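You operate a simulated robot arm through the tools that you are given. There is no shell and no other tool.

You are at the controls of a simulated robot arm. One attempt, no reset.

## Task
Take the medium carton on the top of the teal table and put it away on the top of the cream table. Take the clear bag labelled "92" from the top of the teal table and leave it on the shelf under the blue table. Put the narrow carton marked "62" from the top of the steel table on the top of the cream table and the narrow carton that says "65" on the top of the red table. Put the yellow card on the top of the red table away on the third shelf from the bottom of the tall rack. Put the orange scanner on the top of the long table away on the top of the black table. Put the card sleeve labelled "57" from the top of the grey table on the top of the black table and the card sleeve that says "72" on the bottom shelf of the orange rack. Any order will do. Set down upright: yellow card.

The check looks at the end state, three seconds after you hand in, the way a careful person would. Anything else that was tipped, shoved, dropped, spilled or broken makes it a failure.

## Robot
A 7-joint arm with a fingered hand on a trunk, on a base that moves. Base frame: it is fixed to the floor where the robot stands at the start and does not move with it; the origin is under the middle of the robot, x ahead of it, y to its left, z up. Units: m, rad, N and s.
It reaches about 1.085 m from its shoulder. Its first joint turns from -2.897 to 2.897 rad. Places, roughly: bottom shelf of the orange rack [-3.1, -3.4, 0.4]; card sleeve [-1.25, -2.75, 1]; clear bag [0.75, 0.75, 1]; medium carton [0.75, -0.25, 1]; narrow carton [0.75, 2, 1]; orange scanner [0.75, -2.25, 0.75]; shelf under the blue table [-1.1, -1.5, 0.2]; third shelf of the tall rack [0.6, -5.6, 1.1]; top of the black table [-1.1, 1.8, 0.9]; top of the cream table [-3.1, 0.9, 0.9]; top of the red table [2.9, 0.4, 0.8]; yellow card [2.75, 0, 0.75]. Payload 3.7 kg.
Tool frame: the origin (TCP) lies between the finger pads and is the grasp point; the fingertips stand 0.025 m ahead of it; z points along the fingers, y is the line along which they close. The gripper opens to 0.088 m; its body begins 0.029 m behind the TCP. The gripper is a hand of 5 fingers: y runs from the thumb to the fingers, the wrist lies at [-0.013, -0.106, -0.174] in the tool frame, and closing takes about 1.5 s.
Orientation is that of the tool frame in the base frame, as a unit quaternion [x, y, z, w]. With the fingers straight down and the wrist toward the robot, the tool's x, y and z point along [0, 1, 0], [1, 0, 0] and [0, 0, -1] of the base frame.

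## Interface
- The arm moves only by the tool move_arm. Its argument "motion" is one flat list of numbers, 6 for each row, row after row: the turn, a rotation vector about the tool's x, y, z in units of 45 degrees (1.0 is 45 degrees), then the shift along the tool's x, y, z in units of 300 mm (1.0 is 300 mm). In form: [rx, ry, rz, tx, ty, tz, rx, ry, rz, tx, ty, tz, ...]. A call has 1 to 20 rows; each row is the pose to reach, as a shift and turn from the pose commanded when the call began, along the tool's axes at that moment. "grip" is the finger opening in m, from 0 to 0.088, set as the call begins (left out, the last holds). A call with a number of a shift or a turn outside -1 to 1 is refused whole. A row lasts 0.2 s, in which the tool goes at most 0.05 m and 0.15 rad; a call with a longer step from one row to the next is refused whole, and so is a gripper value outside its range. A pose out of reach is approached as far as the arm can. The call stops where the force on the tool passes 40 N (or 10 N more than at its start, if that is more) or the arm is blocked; 0.2 s more then pass. The fingers move at their own pace (about 0.108 m/s each) and stop on an object; they squeeze with about 33 N. The grip force told is the motor's: it shows also when the fingers shut on nothing. Time passes only in rows, and 0.2 s behind the last, so rows that repeat a pose let the fingers close. It gives the time, the measured TCP pose, the force on the tool (base axes), the opening and the grip force at its end, in the units of the frame above (readings bear some noise), with the torque about the TCP (base axes, N m) and any sound that the robot's microphone picked up, and new pictures: "pictures" is both (left out), scene, wrist or none.
- Cameras (640 x 400 px; columns grow to the right, rows downward): "scene" is now at [0.1851, 0.2479, 1.2943]; the picture's right is [0.25, -0.97, 0.00], its down [-0.51, -0.13, -0.85] and it looks along [0.82, 0.21, -0.53] (base axes); focal length 214 px, centre (320, 200). "wrist" rides on the gripper at [0.059, -0.079, -0.105] in the tool frame; the picture's right is [-0.73, 0.32, -0.61], its down [-0.62, -0.68, 0.38] and it looks along [-0.29, 0.66, 0.70] (tool axes); focal length 234 px, centre (320, 200). There is no depth. A picture from a camera that has moved, and an enlarged one, comes with that camera's place and axes in the base frame and with its lens.
- base_move(legs): drives the robot by 1 to 6 legs, each [ahead, left, turn to the left] in m, m and rad, along the robot's own axes; the way and the turn of a leg run together, so that a leg with both is an arc; at most 1.5 m and 3.142 rad a leg. The arm and the cameras ride along, it lands a little off, and it stops where it bumps. It gives what a move gives, and a new picture of the scene camera.
- curl_fingers(index, middle, ring, little, thumb_bend, thumb_turn): sets how far each is bent, from 0 (flat) to 1 (curled in); at 0.3 the hand is open as for a grip, at 0.7 the pads meet at the TCP. One left out holds its place. A second passes; each finger stops where it meets its share of the squeeze, and holds until it gets a number again. A gripper value or a shape takes the hand back. It gives what a move gives, with no picture; readings hold the bend of each and the force on index, middle, ring, little, thumb and palm. thumb_turn goes from beside the hand (0) to across from the fingers (1), as for a grip.
- preshape(shape): the hand has 5 fingers and takes this shape, open, in about a second: jaw (thumb against the fingers, like two jaws); tri (thumb and two fingers); tip (a fingertip pinch); poke (one finger out to press); point (the index stretched); flat (the hand flat); cup (the hand cupped); fist (a fist). The gripper value then closes the fingers along that shape, each until it touches; the sizes above hold for jaw. It gives what a move gives, with no picture.
- head_to(pan, tilt): turns the head with the scene camera to pan (to the left, within 2.094 rad either way) and tilt (down, from -0.506 to 1.204), counted from straight ahead of the robot. It gives what a move gives, and a new picture of the scene camera.
- enlarge(camera, box): a new picture of the part [left, top, right, bottom] of that camera's present view, enlarged. No time passes.
- close_job(): hands the job in; it is judged then, once.

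Nothing tells you exact positions but the pictures and the camera data. Unless the task says otherwise, let go and move clear before handing in.

The tools are called as name(argument=value, ...) on one line, values as JSON. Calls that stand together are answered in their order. move_arm: Moves the arm, as the interface text tells. Its arguments: {"type":"object","properties":{"motion":{"type":"array"},"grip":{"type":"number"},"pictures":{"type":"string","enum":["both","scene","wrist","none"]}},"required":["motion"]} The other tools are called the same way: preshape (shape) gives the hand a shape; curl_fingers (index, middle, ring, little, thumb_bend, thumb_turn) moves the fingers one by one; base_move (legs) drives the base; head_to (pan, tilt) turns the head that bears the scene camera; enlarge (camera, box) takes an enlarged picture of a part of a camera's view; close_job () hands the job in.

At the start:

```text
clock: 0.0
position: [0.2732, 0.3928, 1.1628]
tcp_rot: [0.707, 0.708, 0.0, 0.001]
contact_force: [-0.1, -0.4, -0.5]
wrist_torque: [-0.02, 0.01, 0.0]
width: 0.088
gripper_force: 0.0
shape: jaw
bend: [0.3, 0.3, 0.3, 0.3, 0.3, 0.98]
finger forces: [0.0, 0.0, 0.0, 0.1, 0.1, 0.0]
robot x, y, heading: [0.0001, 0.0026, 0.0]
head pan, tilt (commanded): [0.302, 0.569]
```

scene: 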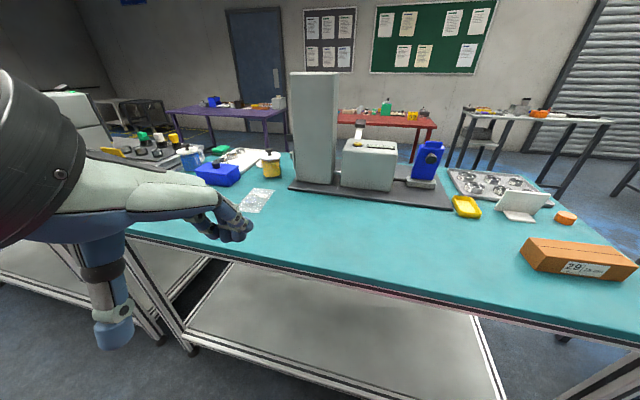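
wrist: 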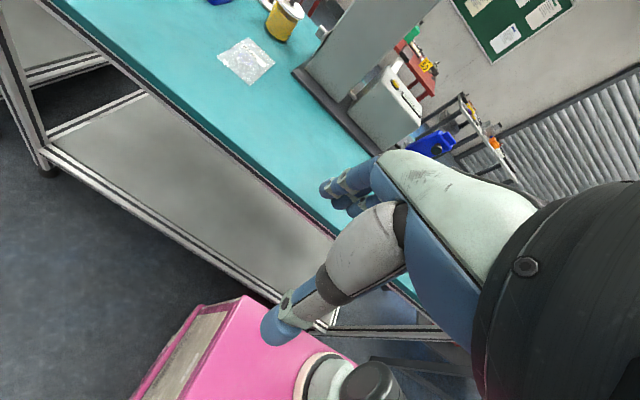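

I see the teal table ahead with a carton at the right and a clear bag at the left-centre. I will look around first with the head to get the layout, before moving the arm.

enlarge(camera="scene", box=[160, 120, 360, 245])

enlarge(camera="scene", box=[440, 160, 640, 285])

enlarge(camera="scene", box=[320, 80, 640, 200])

```text
3.20 times, centred on (260, 182) of scene
camera zoom: at [0.1851, 0.2479, 1.2943], right [0.25, -0.97, 0.0], down [-0.51, -0.13, -0.85], along [0.82, 0.21, -0.53], focal length 686 px, centre (512, 256)
```

zoom: 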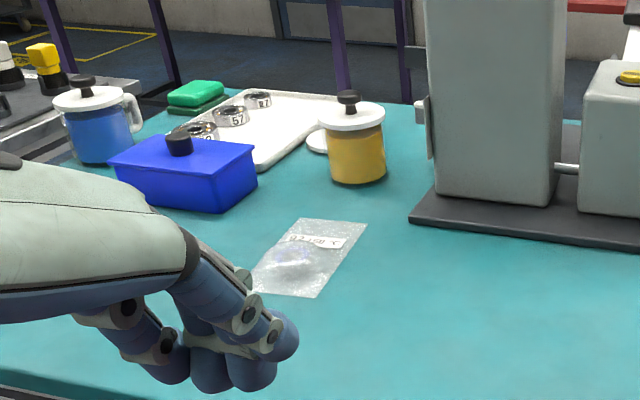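

```text
3.20 times, centred on (540, 222) of scene
camera zoom: at [0.1851, 0.2479, 1.2943], right [0.25, -0.97, 0.0], down [-0.51, -0.13, -0.85], along [0.82, 0.21, -0.53], focal length 686 px, centre (-384, 128)
```

zoom: 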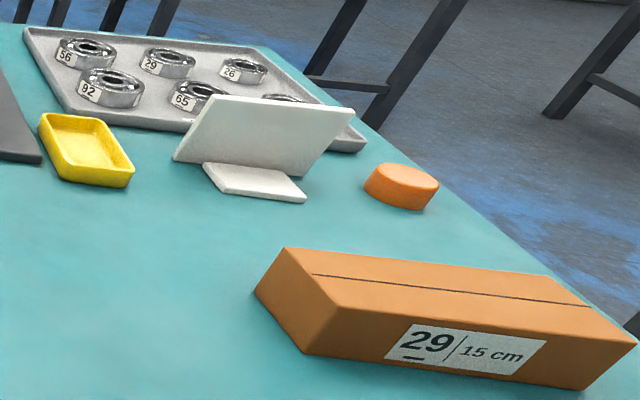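

```text
2.00 times, centred on (480, 140) of scene
camera zoom: at [0.1851, 0.2479, 1.2943], right [0.25, -0.97, 0.0], down [-0.51, -0.13, -0.85], along [0.82, 0.21, -0.53], focal length 429 px, centre (0, 320)
```

zoom: 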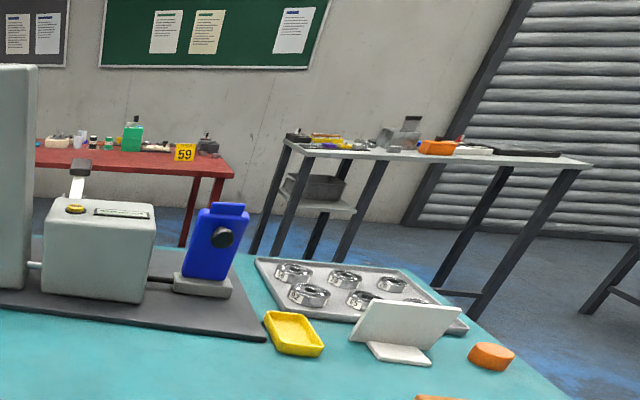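

The carton ("29") lies at the right of the teal table; the bag is labelled 92-ish. Next I look around the room.

head_to(pan=-0.7, tilt=0.5)

head_to(pan=-1.6, tilt=0.35)

head_to(pan=-2.09, tilt=0.35)

head_to(pan=2.09, tilt=0.35)

head_to(pan=1.2, tilt=0.5)

```text
clock: 1.3
position: [0.2733, 0.3913, 1.1635]
tcp_rot: [0.706, 0.708, -0.001, 0.001]
contact_force: [0.0, 0.3, 0.7]
wrist_torque: [0.03, 0.0, -0.01]
width: 0.0874
gripper_force: 0.1
shape: jaw
bend: [0.3, 0.3, 0.3, 0.3, 0.3, 0.98]
finger forces: [0.0, 0.1, 0.0, 0.0, 0.0, 0.1]
robot x, y, heading: [-0.0015, -0.0017, -0.003]
head pan, tilt (commanded): [-0.7, 0.499]
camera scene: at [0.1682, 0.1667, 1.2999], right [-0.64, -0.77, 0.0], down [-0.37, 0.31, -0.88], along [0.67, -0.56, -0.48], focal length 214 px, centre (320, 200)
```

scene: 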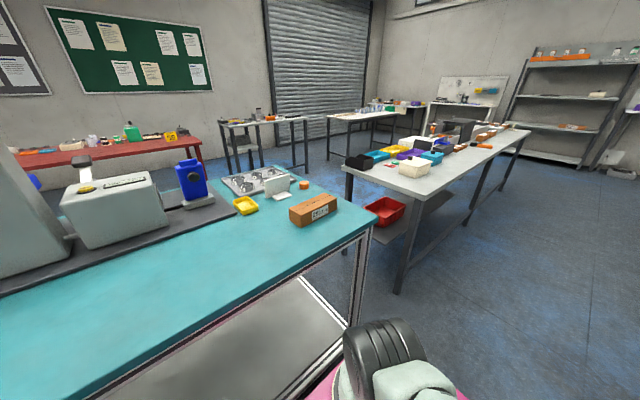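

```text
clock: 2.5
position: [0.2743, 0.3919, 1.1621]
tcp_rot: [0.707, 0.707, -0.001, 0.0]
contact_force: [0.9, -0.7, 0.6]
wrist_torque: [-0.02, 0.02, 0.01]
width: 0.0875
gripper_force: 0.1
shape: jaw
bend: [0.3, 0.3, 0.3, 0.3, 0.3, 0.98]
finger forces: [0.0, 0.1, 0.0, 0.1, 0.0, 0.0]
robot x, y, heading: [0.0016, 0.0009, 0.002]
head pan, tilt (commanded): [-1.6, 0.351]
camera scene: at [0.0958, 0.1322, 1.3136], right [-1.0, 0.03, 0.0], down [0.01, 0.34, -0.94], along [-0.03, -0.94, -0.34], focal length 214 px, centre (320, 200)
```

scene: 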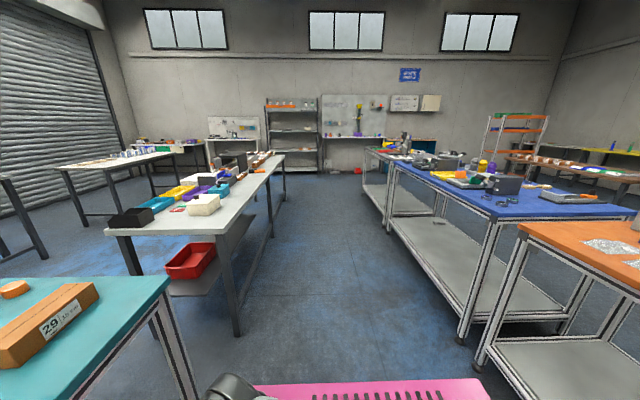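

```text
clock: 3.4
position: [0.273, 0.3921, 1.1629]
tcp_rot: [0.706, 0.708, -0.001, 0.001]
contact_force: [0.6, -0.7, 0.8]
wrist_torque: [0.0, -0.05, -0.01]
width: 0.0875
gripper_force: 0.0
shape: jaw
bend: [0.3, 0.3, 0.3, 0.3, 0.3, 0.98]
finger forces: [0.0, 0.0, 0.0, 0.1, 0.0, 0.1]
robot x, y, heading: [-0.0024, -0.0056, -0.003]
head pan, tilt (commanded): [-2.089, 0.351]
camera scene: at [0.0525, 0.1443, 1.3136], right [-0.87, 0.49, 0.0], down [0.17, 0.3, -0.94], along [-0.46, -0.82, -0.34], focal length 214 px, centre (320, 200)
```

scene: 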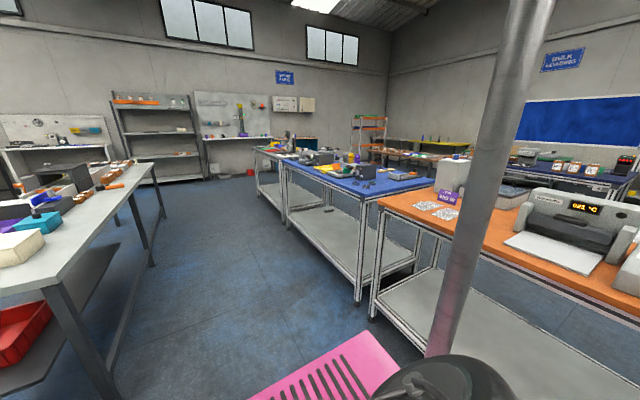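

```text
clock: 6.8
position: [0.27, 0.3955, 1.1617]
tcp_rot: [0.704, 0.71, 0.0, 0.007]
contact_force: [-0.5, 0.2, -0.9]
wrist_torque: [-0.03, 0.0, 0.01]
width: 0.0877
gripper_force: 0.0
shape: jaw
bend: [0.3, 0.3, 0.3, 0.3, 0.3, 0.98]
finger forces: [0.1, 0.1, 0.0, 0.0, 0.0, 0.1]
robot x, y, heading: [-0.0047, 0.0019, -0.006]
head pan, tilt (commanded): [2.089, 0.351]
camera scene: at [0.1808, 0.2693, 1.3158], right [0.47, -0.88, 0.0], down [-0.28, -0.15, -0.95], along [0.83, 0.45, -0.32], focal length 214 px, centre (320, 200)
```

scene: 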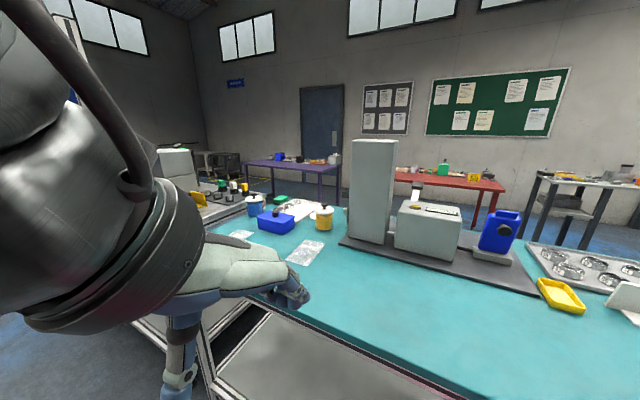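

```text
clock: 8.0
position: [0.2687, 0.396, 1.1585]
tcp_rot: [0.703, 0.711, -0.001, 0.009]
contact_force: [-0.4, -0.1, 0.4]
wrist_torque: [-0.02, -0.01, 0.01]
width: 0.0875
gripper_force: 0.1
shape: jaw
bend: [0.3, 0.3, 0.3, 0.3, 0.3, 0.98]
finger forces: [0.0, 0.0, 0.0, 0.0, 0.0, 0.0]
robot x, y, heading: [-0.001, 0.0006, 0.0]
head pan, tilt (commanded): [1.201, 0.499]
camera scene: at [0.1796, 0.2698, 1.3084], right [0.48, -0.88, 0.0], down [-0.35, -0.19, -0.92], along [0.8, 0.44, -0.4], focal length 214 px, centre (320, 200)
```

scene: 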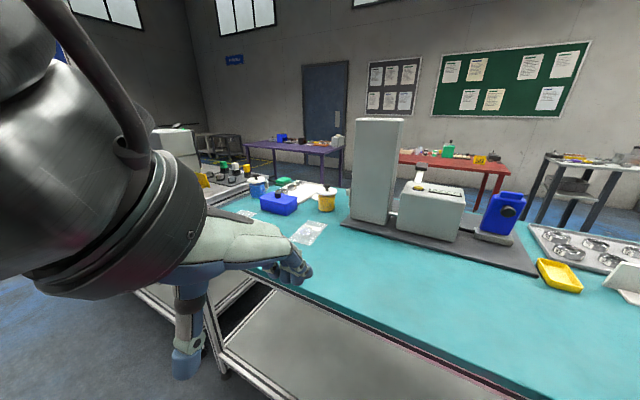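

The left pan is blocked by my own arm, so I turn the head back and look down at my base to learn how the arm is mounted.

head_to(pan=0.0, tilt=1.2)

head_to(pan=-1.2, tilt=1.2)

```text
clock: 9.4
position: [0.2732, 0.3935, 1.1606]
tcp_rot: [0.706, 0.708, -0.003, 0.004]
contact_force: [0.0, 0.0, -0.3]
wrist_torque: [0.06, 0.0, 0.0]
width: 0.0877
gripper_force: 0.1
shape: jaw
bend: [0.3, 0.3, 0.3, 0.3, 0.3, 0.98]
finger forces: [0.1, 0.1, 0.1, 0.1, 0.0, 0.0]
robot x, y, heading: [0.0001, -0.0026, -0.001]
head pan, tilt (commanded): [0.0, 1.201]
camera scene: at [0.1564, 0.2237, 1.2477], right [-0.03, -1.0, 0.0], down [-0.92, 0.02, -0.39], along [0.39, -0.01, -0.92], focal length 214 px, centre (320, 200)
```

scene: 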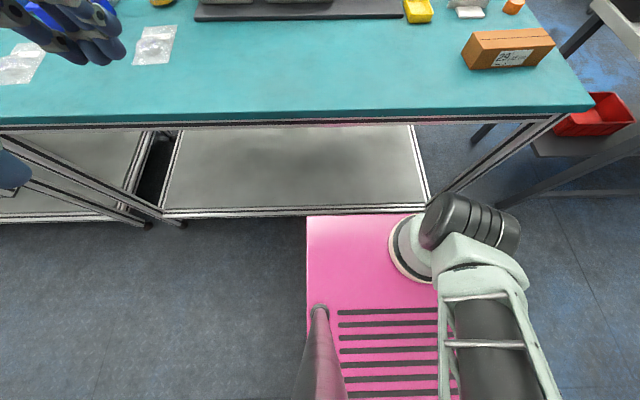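

```text
clock: 10.8
position: [0.2731, 0.3925, 1.1627]
tcp_rot: [0.706, 0.708, -0.001, 0.0]
contact_force: [-0.4, 0.7, -0.5]
wrist_torque: [0.01, -0.02, -0.02]
width: 0.0876
gripper_force: 0.0
shape: jaw
bend: [0.3, 0.3, 0.3, 0.3, 0.3, 0.98]
finger forces: [0.1, 0.0, 0.1, 0.0, 0.0, 0.0]
robot x, y, heading: [0.0004, -0.0015, -0.002]
head pan, tilt (commanded): [-1.201, 1.201]
camera scene: at [0.1188, 0.1731, 1.2462], right [-0.93, -0.36, 0.0], down [-0.34, 0.87, -0.36], along [0.13, -0.34, -0.93], focal length 214 px, centre (320, 200)
```

scene: 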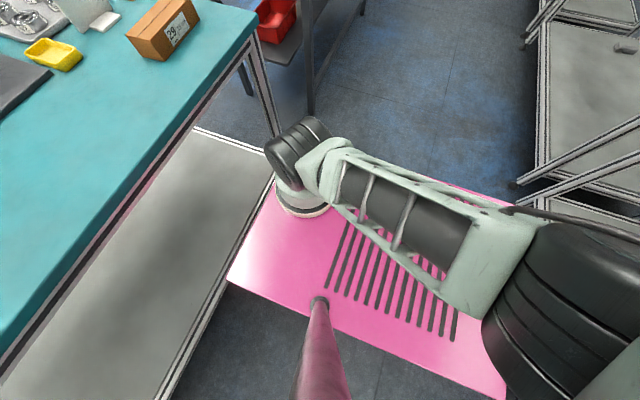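

My arm is mounted on the front-right of the pink base, with the head pole on the left. Now I look closely at the carton and bags from the top view.

head_to(pan=-0.5, tilt=0.85)

enlarge(camera="scene", box=[280, 80, 440, 180])

head_to(pan=0.3, tilt=1.0)

enlarge(camera="scene", box=[100, 60, 420, 260])

```text
clock: 11.8
position: [0.2733, 0.3913, 1.1627]
tcp_rot: [0.707, 0.707, -0.001, 0.0]
contact_force: [0.8, 0.1, -0.2]
wrist_torque: [-0.01, -0.01, 0.02]
width: 0.0879
gripper_force: 0.1
shape: jaw
bend: [0.3, 0.3, 0.3, 0.3, 0.3, 0.98]
finger forces: [0.0, 0.0, 0.1, 0.0, 0.1, 0.1]
robot x, y, heading: [0.0011, -0.0009, -0.002]
head pan, tilt (commanded): [-0.499, 0.85]
camera scene: at [0.1671, 0.1878, 1.2699], right [-0.48, -0.88, 0.0], down [-0.66, 0.36, -0.66], along [0.58, -0.32, -0.75], focal length 214 px, centre (320, 200)
```

scene: 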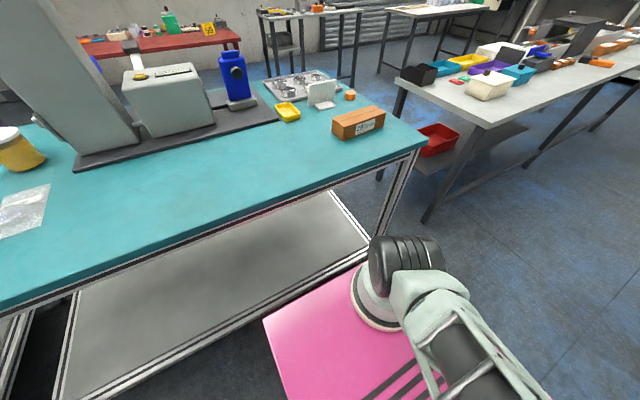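

```text
4.00 times, centred on (360, 130) of scene
camera zoom: at [0.1671, 0.1878, 1.2699], right [-0.48, -0.88, 0.0], down [-0.66, 0.36, -0.66], along [0.58, -0.32, -0.75], focal length 858 px, centre (160, 480)
```

zoom: 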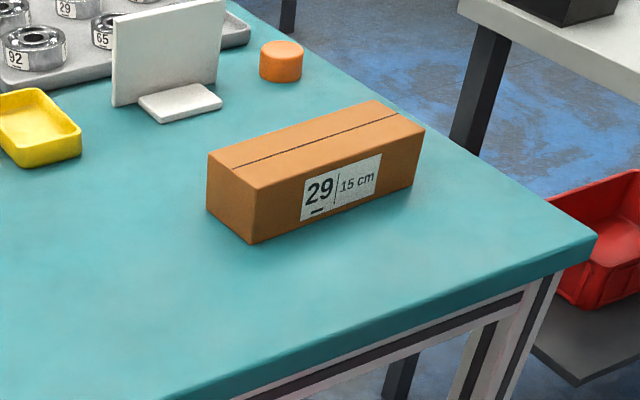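

```text
clock: 13.0
position: [0.2695, 0.3947, 1.161]
tcp_rot: [0.704, 0.711, 0.001, 0.005]
contact_force: [0.0, -0.6, -0.4]
wrist_torque: [-0.01, 0.01, -0.01]
width: 0.0876
gripper_force: 0.0
shape: jaw
bend: [0.3, 0.3, 0.3, 0.3, 0.3, 0.98]
finger forces: [0.1, 0.0, 0.0, 0.0, 0.1, 0.0]
robot x, y, heading: [0.001, -0.0001, 0.001]
head pan, tilt (commanded): [0.3, 1.0]
camera scene: at [0.1702, 0.2406, 1.2631], right [0.21, -0.98, 0.0], down [-0.79, -0.17, -0.59], along [0.58, 0.12, -0.81], focal length 214 px, centre (320, 200)
```

scene: 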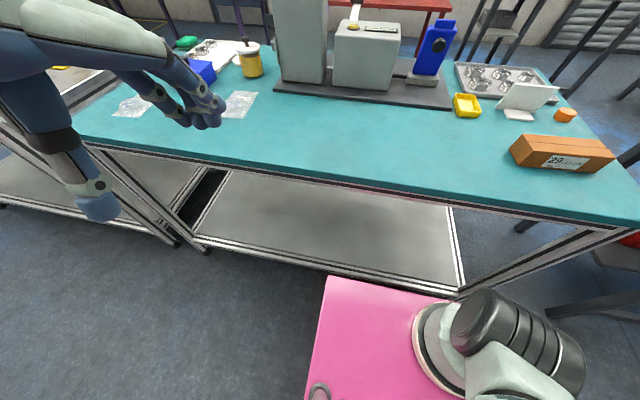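

```text
2.00 times, centred on (260, 160) of scene
camera zoom: at [0.1702, 0.2406, 1.2631], right [0.21, -0.98, 0.0], down [-0.79, -0.17, -0.59], along [0.58, 0.12, -0.81], focal length 429 px, centre (440, 280)
```

zoom: 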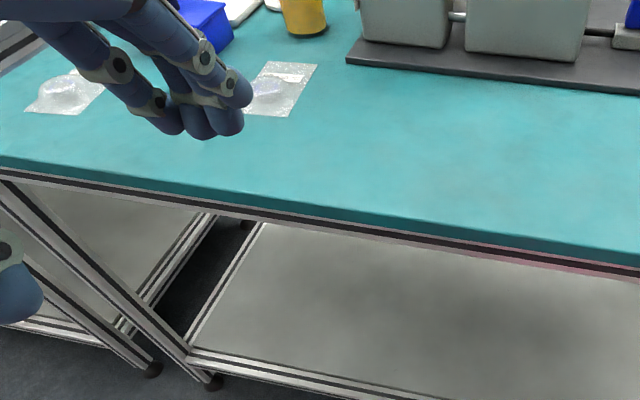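

The carton sits at the right of the table. I look backward and down once to understand where my elbow and mast are before moving the arm.

head_to(pan=-2.09, tilt=0.9)

head_to(pan=-2.09, tilt=0.0)

```text
clock: 15.2
position: [0.2736, 0.3904, 1.1625]
tcp_rot: [0.707, 0.708, -0.001, 0.0]
contact_force: [-0.6, 0.4, 0.2]
wrist_torque: [-0.02, 0.0, 0.03]
width: 0.0878
gripper_force: 0.0
shape: jaw
bend: [0.3, 0.3, 0.3, 0.3, 0.3, 0.98]
finger forces: [0.1, 0.1, 0.0, 0.0, 0.0, 0.0]
robot x, y, heading: [-0.0016, 0.0023, -0.0]
head pan, tilt (commanded): [-2.089, 0.901]
camera scene: at [0.0612, 0.1597, 1.266], right [-0.87, 0.49, 0.0], down [0.39, 0.68, -0.62], along [-0.31, -0.54, -0.78], focal length 214 px, centre (320, 200)
```

scene: 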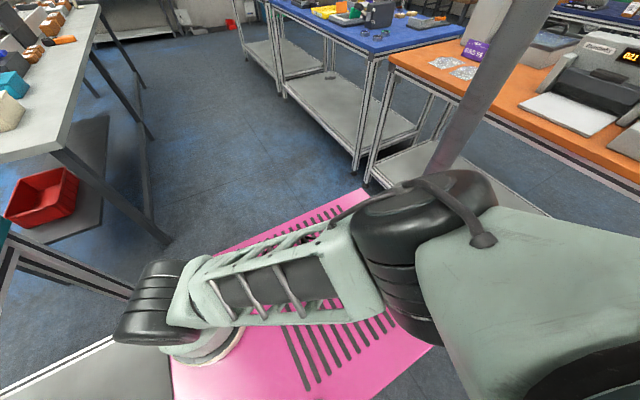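

```text
clock: 16.4
position: [0.2743, 0.3912, 1.1619]
tcp_rot: [0.706, 0.708, -0.001, 0.002]
contact_force: [0.3, 0.3, 0.1]
wrist_torque: [-0.03, 0.0, 0.0]
width: 0.0877
gripper_force: 0.0
shape: jaw
bend: [0.3, 0.3, 0.3, 0.3, 0.3, 0.98]
finger forces: [0.0, 0.0, 0.0, 0.0, 0.0, 0.0]
robot x, y, heading: [0.0019, -0.0015, -0.001]
head pan, tilt (commanded): [-2.089, 0.0]
camera scene: at [0.0539, 0.1471, 1.346], right [-0.87, 0.5, 0.0], down [0.0, 0.0, -1.0], along [-0.5, -0.87, 0.0], focal length 214 px, centre (320, 200)
```

scene: 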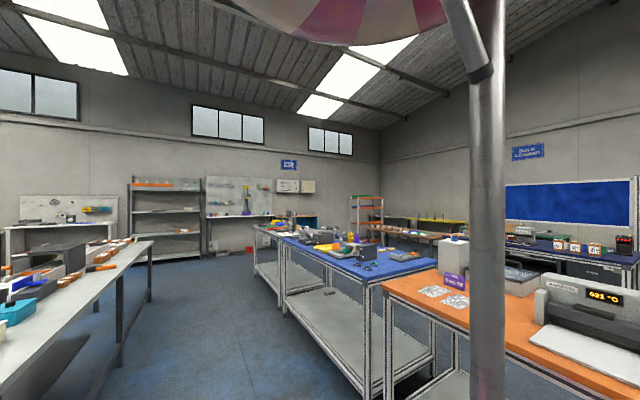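

There is a parasol mast behind me and the arm wraps around behind the head pole, so I will work mainly in the left-front region. Next I read the bag labels closely.

head_to(pan=0.15, tilt=0.8)

enlarge(camera="scene", box=[180, 100, 300, 175])

enlarge(camera="wrist", box=[190, 10, 310, 85])

```text
clock: 18.5
position: [0.2735, 0.3913, 1.1629]
tcp_rot: [0.706, 0.708, -0.001, 0.003]
contact_force: [-0.6, 0.0, -0.6]
wrist_torque: [0.0, 0.0, 0.01]
width: 0.0876
gripper_force: 0.2
shape: jaw
bend: [0.3, 0.3, 0.3, 0.3, 0.3, 0.98]
finger forces: [0.0, 0.0, 0.1, 0.0, 0.0, 0.0]
robot x, y, heading: [0.0008, -0.001, -0.003]
head pan, tilt (commanded): [0.15, 0.799]
camera scene: at [0.1787, 0.2366, 1.2744], right [0.14, -0.99, 0.0], down [-0.71, -0.1, -0.7], along [0.69, 0.1, -0.71], focal length 214 px, centre (320, 200)
```

scene: 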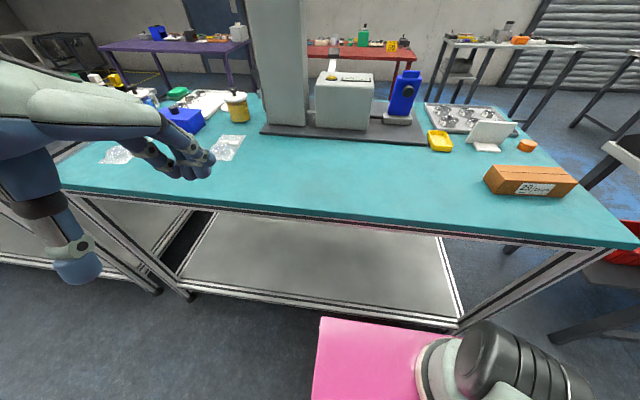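

```text
5.33 times, centred on (240, 138) of scene
camera zoom: at [0.1787, 0.2366, 1.2744], right [0.14, -0.99, 0.0], down [-0.71, -0.1, -0.7], along [0.69, 0.1, -0.71], focal length 1144 px, centre (747, 533)
```

zoom: 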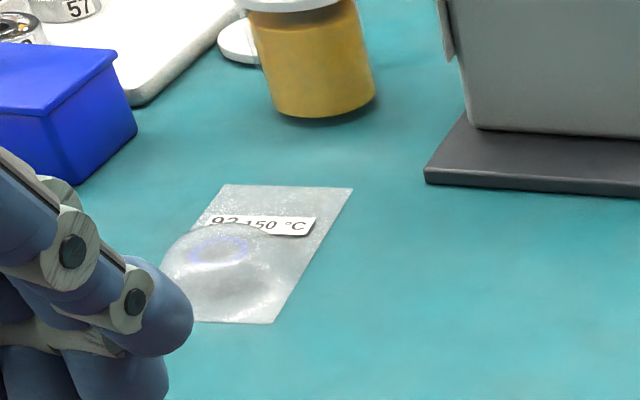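

```text
5.33 times, centred on (250, 48) of wrist
camera zoom: at [0.1939, 0.453, 1.2679], right [0.32, -0.72, 0.61], down [-0.68, -0.63, -0.38], along [0.66, -0.29, -0.69], focal length 1249 px, centre (693, 1013)
```

zoom: 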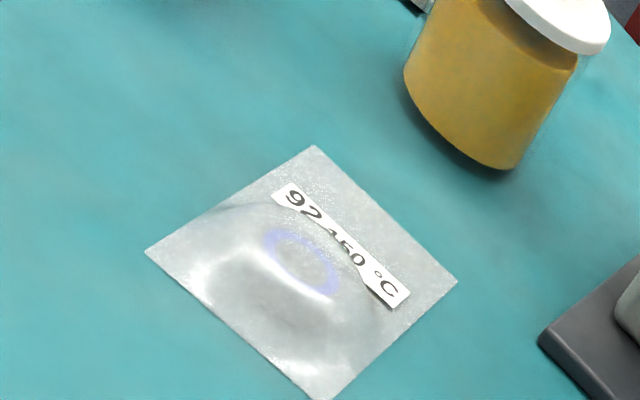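

The bag with "92 | 150 °C" is at about (0.74, 0.62) on a table top at z≈0.90. I move the hand over it in steps and watch how the arm behaves.

move_arm(motion=[0, 0, 0, 0.0975, 0.104, 0.02, 0, 0, 0, 0.195, 0.208, 0.04, 0, 0, 0, 0.2925, 0.312, 0.06, 0, 0, 0, 0.39, 0.4165, 0.08, 0, 0, 0, 0.4875, 0.52, 0.1, 0, 0, 0, 0.585, 0.625, 0.12, 0, 0, 0, 0.6825, 0.729, 0.14, 0, 0, 0, 0.78, 0.833, 0.16], grip=0.088)

```text
clock: 19.8
position: [0.2934, 0.5788, 1.129]
tcp_rot: [0.624, 0.781, 0.005, 0.011]
contact_force: [0.2, -0.7, 0.4]
wrist_torque: [-0.01, -0.01, -0.02]
width: 0.088
gripper_force: 0.1
shape: jaw
bend: [0.3, 0.3, 0.3, 0.3, 0.3, 0.98]
finger forces: [0.0, 0.0, 0.1, 0.1, 0.0, 0.1]
robot x, y, heading: [0.0011, 0.0024, -0.002]
head pan, tilt (commanded): [0.15, 0.799]
stopped in row 6: the arm was blocked; the commanded pose is now the measured one
camera scene: at [0.1682, 0.2325, 1.2764], right [0.15, -0.99, 0.0], down [-0.7, -0.1, -0.7], along [0.7, 0.11, -0.71], focal length 214 px, centre (320, 200)
camera wrist: at [0.2028, 0.6217, 1.2333], right [0.46, -0.63, 0.62], down [-0.52, -0.76, -0.39], along [0.72, -0.14, -0.68], focal length 234 px, centre (320, 200)
```

scene: 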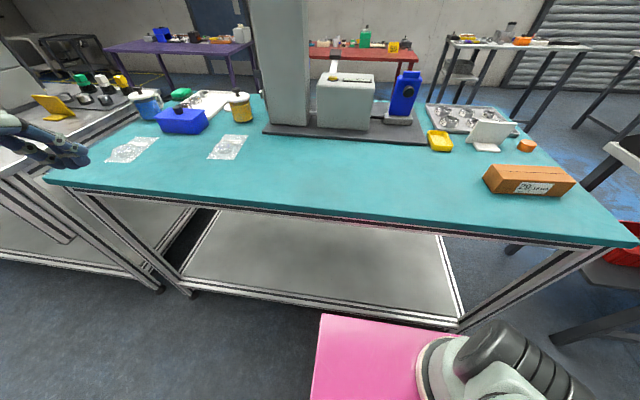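
wrist: 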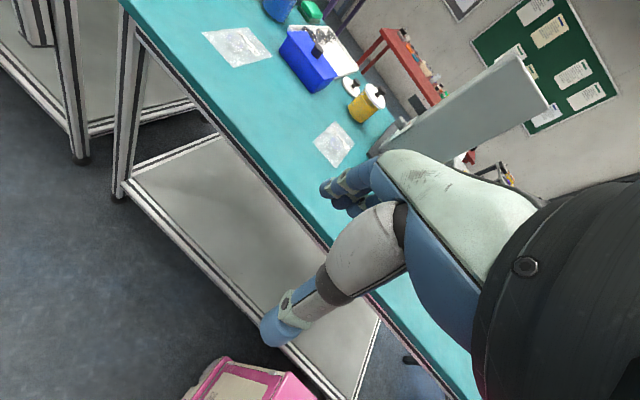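

The forearm pressed against the head pole, since the arm wraps behind it. I will back the hand off and take it around behind the pole to the right side, in small steps.

move_arm(motion=[0, 0, -0.166, 0.008, -0.112, -0.044, 0, 0, -0.333, 0.016, -0.224, -0.089, 0, 0, -0.5, 0.025, -0.336, -0.133, 0, 0, -0.667, 0.033, -0.448, -0.178, 0, 0, -0.833, 0.042, -0.56, -0.222, 0, 0, -1.0, 0.05, -0.672, -0.267], pictures="wrist")

head_to(pan=-2.09, tilt=0.6)

```text
clock: 21.2
position: [0.1114, 0.5569, 1.2019]
tcp_rot: [0.284, 0.959, -0.005, 0.007]
contact_force: [-0.6, -0.1, 0.0]
wrist_torque: [0.0, -0.01, -0.02]
width: 0.0878
gripper_force: 0.0
shape: jaw
bend: [0.3, 0.3, 0.3, 0.3, 0.3, 0.98]
finger forces: [0.1, 0.1, 0.0, 0.0, 0.0, 0.1]
robot x, y, heading: [0.0077, 0.0016, 0.002]
head pan, tilt (commanded): [0.15, 0.799]
camera wrist: at [0.0177, 0.5259, 1.3065], right [0.78, -0.12, 0.62], down [0.16, -0.92, -0.37], along [0.61, 0.38, -0.69], focal length 234 px, centre (320, 200)
```

wrist: 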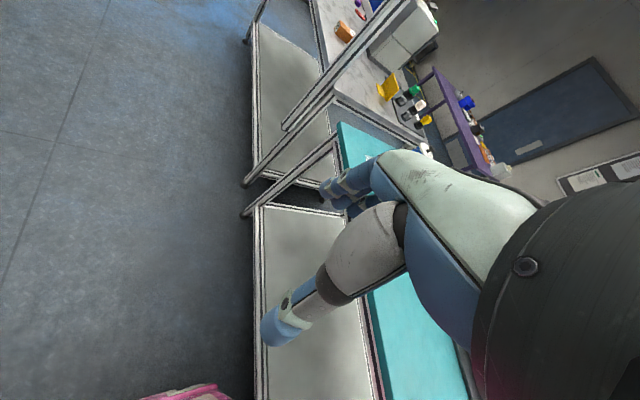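

```text
clock: 23.3
position: [0.1056, 0.557, 1.1974]
tcp_rot: [0.282, 0.959, -0.005, 0.011]
contact_force: [-0.1, -0.6, -0.1]
wrist_torque: [-0.01, 0.0, 0.0]
width: 0.088
gripper_force: 0.0
shape: jaw
bend: [0.3, 0.3, 0.3, 0.3, 0.3, 0.98]
finger forces: [0.0, 0.1, 0.1, 0.0, 0.0, 0.1]
robot x, y, heading: [0.0041, -0.0007, 0.005]
head pan, tilt (commanded): [-2.089, 0.6]
camera scene: at [0.0934, 0.1371, 1.2908], right [-1.0, 0.06, 0.0], down [0.03, 0.56, -0.83], along [-0.05, -0.82, -0.56], focal length 214 px, centre (320, 200)
```

scene: 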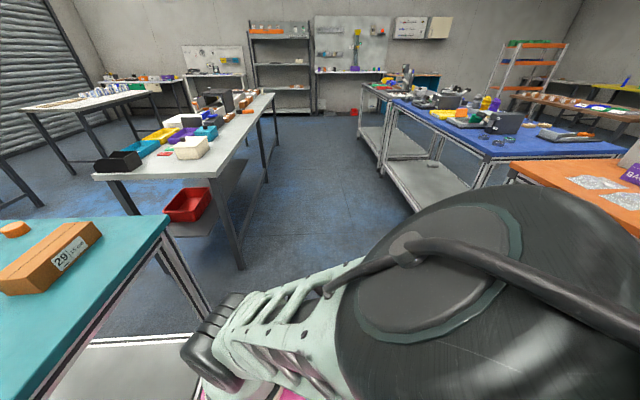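

The elbow now blocks the head when it pans far right, so I keep the head forward. I continue bringing the wrist back and toward the gap behind the pole.

head_to(pan=0.0, tilt=0.8)

move_arm(motion=[0, 0, -0.122, 0.031, -0.091, -0.046, 0, 0, -0.244, 0.063, -0.182, -0.092, 0, 0, -0.366, 0.094, -0.272, -0.138, 0, 0, -0.489, 0.125, -0.363, -0.185, 0, 0, -0.611, 0.157, -0.454, -0.231, 0, 0, -0.733, 0.188, -0.545, -0.277], pictures="wrist")

head_to(pan=-1.6, tilt=0.6)

```text
clock: 25.3
position: [0.1109, 0.5569, 1.2009]
tcp_rot: [0.285, 0.959, -0.005, 0.006]
contact_force: [0.3, 0.4, -0.6]
wrist_torque: [-0.01, -0.04, 0.03]
width: 0.088
gripper_force: 0.1
shape: jaw
bend: [0.3, 0.3, 0.3, 0.3, 0.3, 0.98]
finger forces: [0.0, 0.1, 0.1, 0.1, 0.1, 0.0]
robot x, y, heading: [-0.0, 0.0013, -0.005]
head pan, tilt (commanded): [0.0, 0.799]
camera scene: at [0.1791, 0.2253, 1.2739], right [0.0, -1.0, 0.0], down [-0.72, 0.0, -0.7], along [0.7, 0.0, -0.72], focal length 214 px, centre (320, 200)
```

scene: 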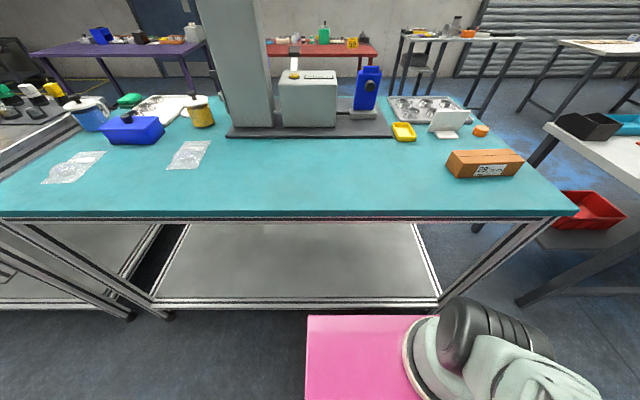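

```text
clock: 26.7
position: [-0.0247, 0.4495, 1.2834]
tcp_rot: [0.0, 1.0, -0.006, 0.006]
contact_force: [-0.3, 0.2, -0.1]
wrist_torque: [0.01, 0.0, 0.01]
width: 0.0884
gripper_force: 0.1
shape: jaw
bend: [0.3, 0.3, 0.3, 0.3, 0.3, 0.98]
finger forces: [0.0, 0.1, 0.1, 0.0, 0.0, 0.1]
robot x, y, heading: [0.0011, 0.0038, 0.003]
head pan, tilt (commanded): [0.0, 0.799]
camera wrist: at [-0.0844, 0.375, 1.3897], right [0.72, 0.33, 0.61], down [0.63, -0.69, -0.37], along [0.3, 0.65, -0.7], focal length 234 px, centre (320, 200)
```

wrist: 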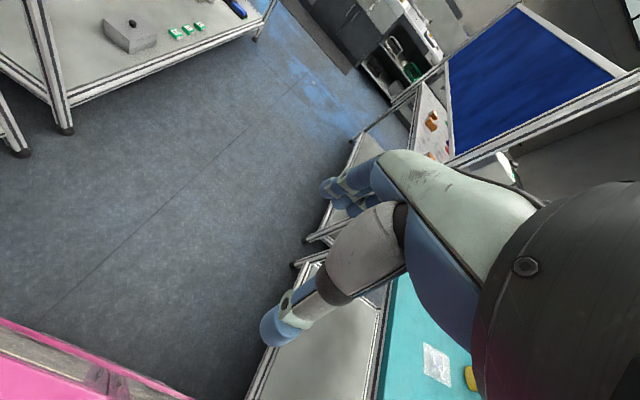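

```text
clock: 28.4
position: [-0.0251, 0.4498, 1.2831]
tcp_rot: [0.001, 1.0, -0.006, 0.006]
contact_force: [0.0, 0.4, -0.6]
wrist_torque: [-0.01, -0.01, 0.01]
width: 0.0879
gripper_force: 0.1
shape: jaw
bend: [0.3, 0.3, 0.3, 0.3, 0.3, 0.98]
finger forces: [0.1, 0.0, 0.1, 0.0, 0.1, 0.1]
robot x, y, heading: [-0.0007, 0.0038, 0.002]
head pan, tilt (commanded): [-1.6, 0.6]
camera scene: at [0.0979, 0.137, 1.2904], right [-1.0, 0.01, 0.0], down [0.0, 0.57, -0.82], along [-0.01, -0.82, -0.57], focal length 214 px, centre (320, 200)
```

scene: 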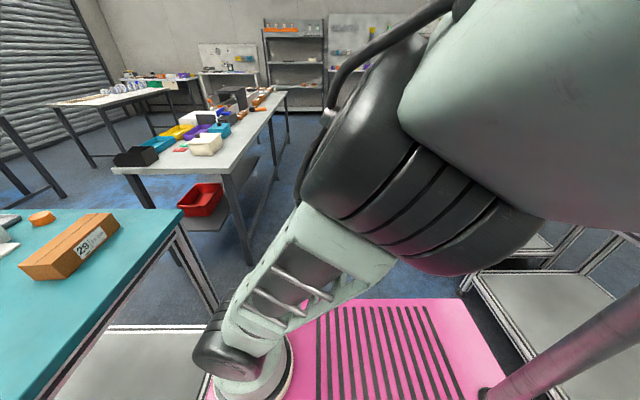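

The mast is further back at about (-0.5, -0.09), so there is room behind the head pole. I move the hand through the gap to the right with the head turned forward.

head_to(pan=0.2, tilt=0.8)

move_arm(motion=[0, 0, 0, 0.11, -0.05, -0.03, 0, 0, 0, 0.22, -0.18, -0.06, 0, 0, 0, 0.233, -0.32, -0.09, 0, 0, 0, 0.233, -0.46, -0.12, 0, 0, 0, 0.233, -0.6, -0.14, 0, 0, 0, 0.233, -0.74, -0.16, 0, 0, 0, 0.233, -0.87, -0.167, 0, 0, 0, 0.233, -1.0, -0.167], pictures="both")

```text
clock: 30.2
position: [-0.0235, 0.4508, 1.2825]
tcp_rot: [0.0, 1.0, -0.006, 0.006]
contact_force: [0.4, 0.2, -0.5]
wrist_torque: [-0.02, 0.04, 0.02]
width: 0.0882
gripper_force: 0.0
shape: jaw
bend: [0.3, 0.3, 0.3, 0.3, 0.3, 0.98]
finger forces: [0.0, 0.1, 0.0, 0.0, 0.1, 0.0]
robot x, y, heading: [-0.0022, 0.001, -0.002]
head pan, tilt (commanded): [0.201, 0.799]
camera scene: at [0.1775, 0.2413, 1.2739], right [0.2, -0.98, 0.0], down [-0.7, -0.14, -0.7], along [0.68, 0.14, -0.72], focal length 214 px, centre (320, 200)
```

scene: 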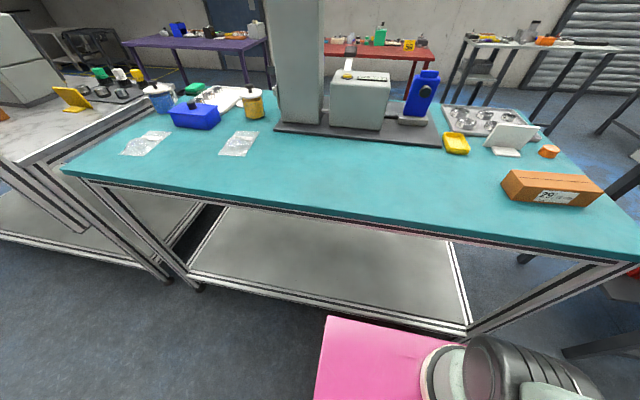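

```text
refused: row 2 steps farther than a row can; nothing moved
```

The steel table with black items is visible at the left. I resend the move with smaller steps.

move_arm(motion=[0, 0, 0, 0.1, -0.05, -0.03, 0, 0, 0, 0.2, -0.15, -0.06, 0, 0, 0, 0.233, -0.28, -0.09, 0, 0, 0, 0.233, -0.41, -0.12, 0, 0, 0, 0.233, -0.55, -0.14, 0, 0, 0, 0.233, -0.7, -0.16, 0, 0, 0, 0.233, -0.85, -0.167, 0, 0, 0, 0.233, -1.0, -0.167], pictures="both")

```text
clock: 32.0
position: [-0.0963, 0.1532, 1.3378]
tcp_rot: [0.001, 1.0, -0.007, 0.004]
contact_force: [-0.5, 0.5, 0.9]
wrist_torque: [0.0, 0.01, 0.0]
width: 0.0879
gripper_force: 0.0
shape: jaw
bend: [0.3, 0.3, 0.3, 0.3, 0.3, 0.98]
finger forces: [0.0, 0.0, 0.0, 0.0, 0.0, 0.0]
robot x, y, heading: [-0.0002, -0.0017, 0.002]
head pan, tilt (commanded): [0.201, 0.799]
camera scene: at [0.1776, 0.2416, 1.2739], right [0.2, -0.98, 0.0], down [-0.7, -0.14, -0.7], along [0.68, 0.14, -0.72], focal length 214 px, centre (320, 200)
camera wrist: at [-0.1558, 0.0778, 1.4447], right [0.72, 0.33, 0.61], down [0.63, -0.69, -0.37], along [0.3, 0.65, -0.7], focal length 234 px, centre (320, 200)
```

scene: 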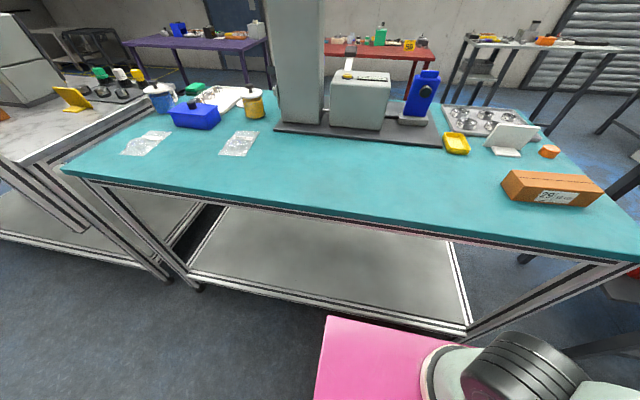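
wrist: 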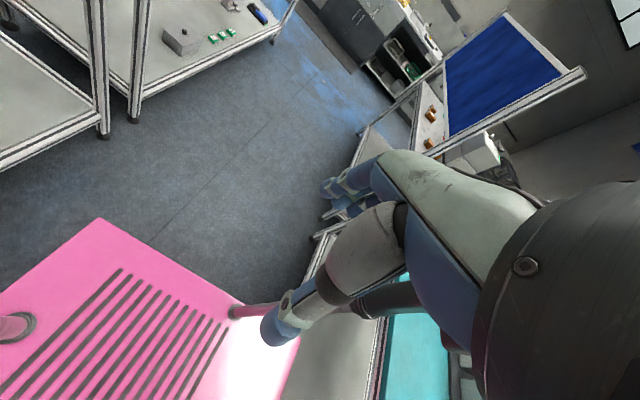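

The hand is now behind the pole and clear of it. I continue right and begin turning the tool to face forward.

move_arm(motion=[0, 0, 0.1, 0, -0.14, 0, 0, 0, 0.2, 0, -0.28, 0, 0, 0, 0.3, 0, -0.42, 0, 0, 0, 0.4, 0, -0.56, 0, 0, 0, 0.5, -0.05, -0.7, 0, 0, 0, 0.6, -0.1, -0.833, 0], pictures="wrist")

head_to(pan=-1.0, tilt=0.4)

```text
clock: 33.4
position: [-0.0881, -0.038, 1.3393]
tcp_rot: [0.177, 0.984, -0.005, 0.007]
contact_force: [-0.7, -0.3, 0.5]
wrist_torque: [-0.04, 0.03, 0.0]
width: 0.088
gripper_force: 0.1
shape: jaw
bend: [0.3, 0.3, 0.3, 0.3, 0.3, 0.98]
finger forces: [0.0, 0.1, 0.0, 0.0, 0.0, 0.0]
out of reach, approached as far as the arm can: row 5, 6
robot x, y, heading: [0.0023, -0.0014, -0.003]
head pan, tilt (commanded): [0.201, 0.799]
camera wrist: at [-0.1715, -0.0881, 1.4446], right [0.79, 0.06, 0.62], down [0.35, -0.86, -0.37], along [0.51, 0.51, -0.7], focal length 234 px, centre (320, 200)
```

wrist: 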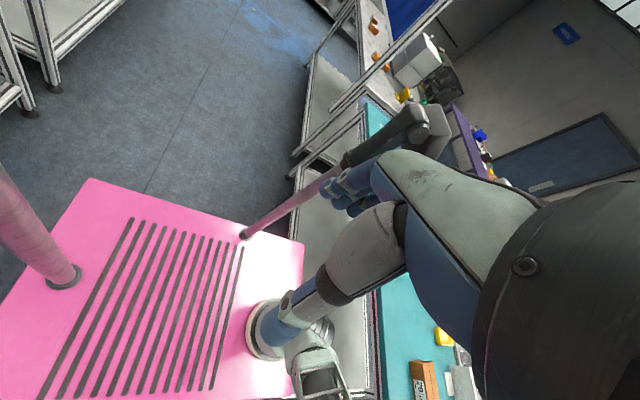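

```text
clock: 34.8
position: [-0.0883, -0.0375, 1.3392]
tcp_rot: [0.176, 0.984, -0.005, 0.007]
contact_force: [0.2, 0.4, 0.4]
wrist_torque: [0.0, -0.05, 0.01]
width: 0.0881
gripper_force: 0.0
shape: jaw
bend: [0.3, 0.3, 0.3, 0.3, 0.3, 0.98]
finger forces: [0.0, 0.1, 0.0, 0.0, 0.1, 0.0]
robot x, y, heading: [-0.0019, 0.0023, 0.0]
head pan, tilt (commanded): [-1.0, 0.4]
camera scene: at [0.1486, 0.1473, 1.309], right [-0.84, -0.54, 0.0], down [-0.21, 0.33, -0.92], along [0.5, -0.77, -0.39], focal length 214 px, centre (320, 200)
```

scene: 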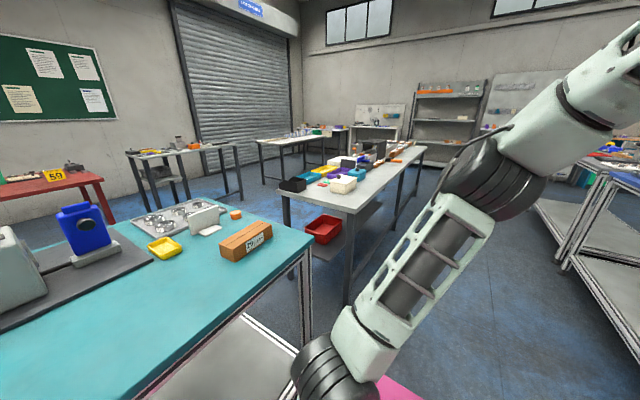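

The arm is now right of the pole with the elbow high on the right side. I turn the hand forward and advance on the right side of the pole.

head_to(pan=0.3, tilt=0.8)

move_arm(motion=[0, 0, 0.166, -0.072, -0.022, 0, 0, 0, 0.333, -0.144, -0.044, 0, 0, 0, 0.5, -0.216, -0.065, 0, 0, 0, 0.667, -0.289, -0.087, 0, 0, 0, 0.833, -0.361, -0.109, 0, 0, 0, 1.0, -0.433, -0.131, 0], pictures="wrist")

```text
clock: 36.2
position: [-0.0874, -0.0369, 1.3395]
tcp_rot: [0.176, 0.984, -0.005, 0.007]
contact_force: [0.1, 0.0, -0.1]
wrist_torque: [0.02, 0.03, 0.0]
width: 0.088
gripper_force: 0.0
shape: jaw
bend: [0.3, 0.3, 0.3, 0.3, 0.3, 0.98]
finger forces: [0.0, 0.1, 0.1, 0.0, 0.1, 0.1]
robot x, y, heading: [-0.0009, -0.0012, 0.002]
head pan, tilt (commanded): [0.3, 0.799]
camera scene: at [0.1756, 0.249, 1.274], right [0.3, -0.96, 0.0], down [-0.68, -0.21, -0.7], along [0.67, 0.21, -0.72], focal length 214 px, centre (320, 200)
```

scene: 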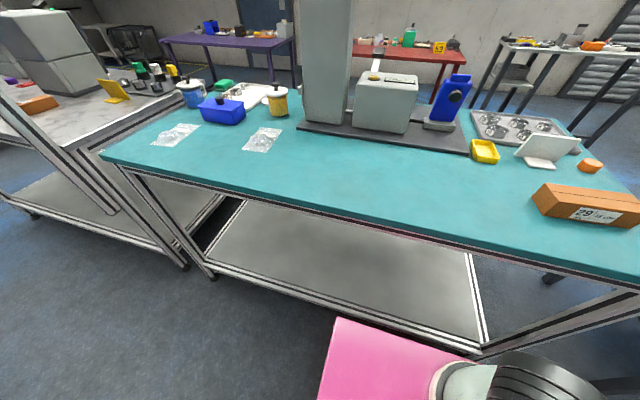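

```text
clock: 37.6
position: [-0.0336, -0.1309, 1.2773]
tcp_rot: [0.324, 0.943, 0.044, -0.066]
contact_force: [0.1, 0.2, 0.3]
wrist_torque: [0.01, 0.06, 0.01]
width: 0.0879
gripper_force: 0.0
shape: jaw
bend: [0.3, 0.3, 0.3, 0.3, 0.3, 0.98]
finger forces: [0.1, 0.1, 0.0, 0.1, 0.1, 0.1]
out of reach, approached as far as the arm can: row 1, 2, 3, 4, 5, 6
robot x, y, heading: [-0.0004, 0.001, -0.003]
head pan, tilt (commanded): [0.3, 0.799]
camera wrist: at [-0.1183, -0.1688, 1.3866], right [0.83, -0.26, 0.5], down [0.03, -0.86, -0.5], along [0.56, 0.43, -0.71], focal length 234 px, centre (320, 200)
```

wrist: 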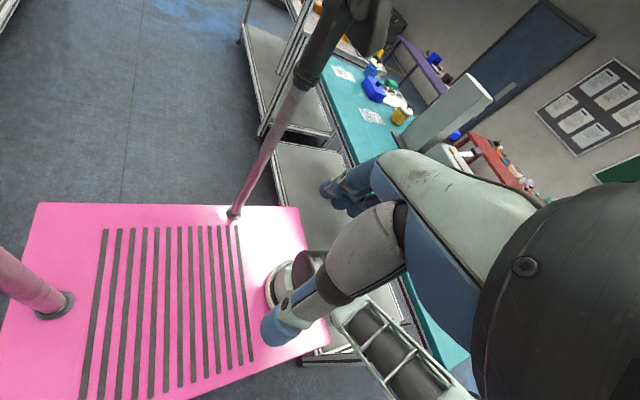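

The fold was near its limit. I move the hand forward now, which unfolds the arm.

move_arm(motion=[0, 0, 0, -0.133, 0.1, 0, 0, 0, 0, -0.266, 0.2, 0, 0, 0, 0, -0.4, 0.3, 0, 0, 0, 0, -0.533, 0.4, 0, 0, 0, 0, -0.533, 0.4, 0], pictures="wrist")

```text
refused: row 3 steps farther than a row can; nothing moved
```

move_arm(motion=[0, 0, 0, -0.106, 0.08, 0, 0, 0, 0, -0.212, 0.16, 0, 0, 0, 0, -0.318, 0.24, 0, 0, 0, 0, -0.424, 0.32, 0, 0, 0, 0, -0.53, 0.4, 0, 0, 0, 0, -0.53, 0.4, 0], pictures="wrist")

```text
clock: 39.0
position: [0.1595, -0.1309, 1.2578]
tcp_rot: [0.323, 0.943, 0.045, -0.067]
contact_force: [0.6, 0.4, 1.3]
wrist_torque: [0.01, 0.03, -0.02]
width: 0.0877
gripper_force: 0.0
shape: jaw
bend: [0.3, 0.3, 0.3, 0.3, 0.3, 0.98]
finger forces: [0.0, 0.0, 0.0, 0.1, 0.0, 0.0]
robot x, y, heading: [-0.0011, -0.0006, 0.002]
head pan, tilt (commanded): [0.3, 0.799]
camera wrist: at [0.0754, -0.1697, 1.369], right [0.83, -0.26, 0.5], down [0.03, -0.86, -0.5], along [0.56, 0.43, -0.7], focal length 234 px, centre (320, 200)
```

wrist: 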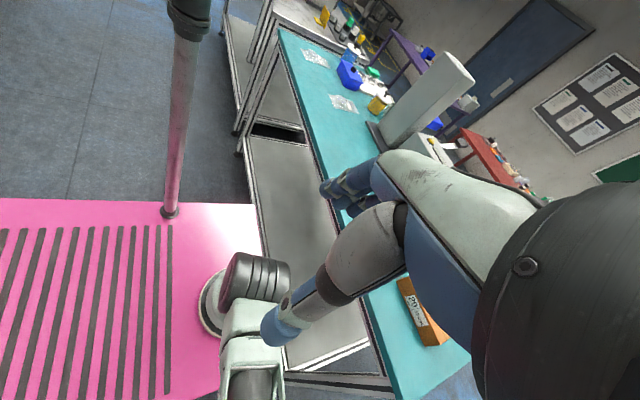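

The hand is now in front of the pole on the right side, free. I turn it to face forward with fingers straight down and move it to the front of the robot.

move_arm(motion=[-0.005, -0.024, 0.132, -0.132, 0.058, 0.01, -0.009, -0.048, 0.265, -0.265, 0.115, 0.019, -0.014, -0.072, 0.397, -0.397, 0.173, 0.029, -0.019, -0.095, 0.529, -0.53, 0.23, 0.038, -0.024, -0.119, 0.661, -0.662, 0.288, 0.048, -0.028, -0.143, 0.794, -0.795, 0.345, 0.057, -0.033, -0.167, 0.926, -0.927, 0.403, 0.067], pictures="both")

```text
clock: 40.6
position: [0.4482, -0.2015, 1.2023]
tcp_rot: [0.64, 0.769, 0.009, -0.013]
contact_force: [-0.1, 0.4, 0.2]
wrist_torque: [0.03, 0.0, 0.0]
width: 0.0878
gripper_force: 0.0
shape: jaw
bend: [0.3, 0.3, 0.3, 0.3, 0.3, 0.98]
finger forces: [0.1, 0.0, 0.0, 0.1, 0.0, 0.1]
robot x, y, heading: [-0.0004, -0.0005, 0.005]
head pan, tilt (commanded): [0.3, 0.799]
camera scene: at [0.1755, 0.2488, 1.274], right [0.3, -0.96, 0.0], down [-0.68, -0.21, -0.7], along [0.67, 0.21, -0.72], focal length 214 px, centre (320, 200)
camera wrist: at [0.3622, -0.1596, 1.3103], right [0.45, -0.67, 0.58], down [-0.56, -0.72, -0.4], along [0.69, -0.14, -0.71], focal length 234 px, centre (320, 200)
```

scene: 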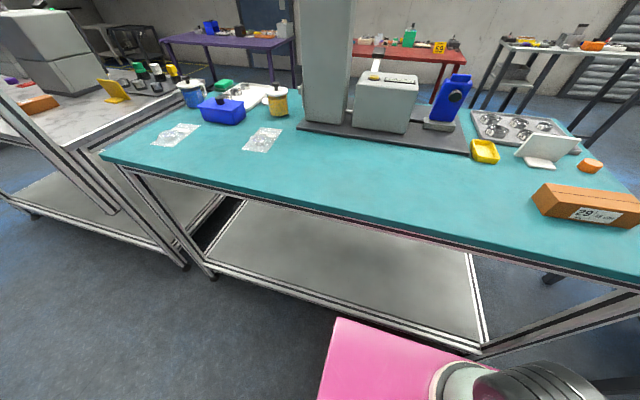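
wrist: 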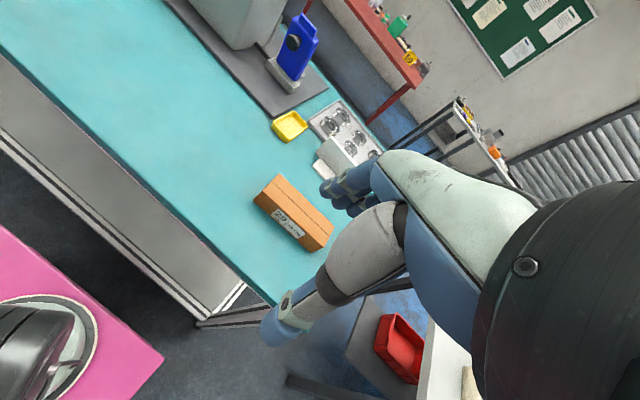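

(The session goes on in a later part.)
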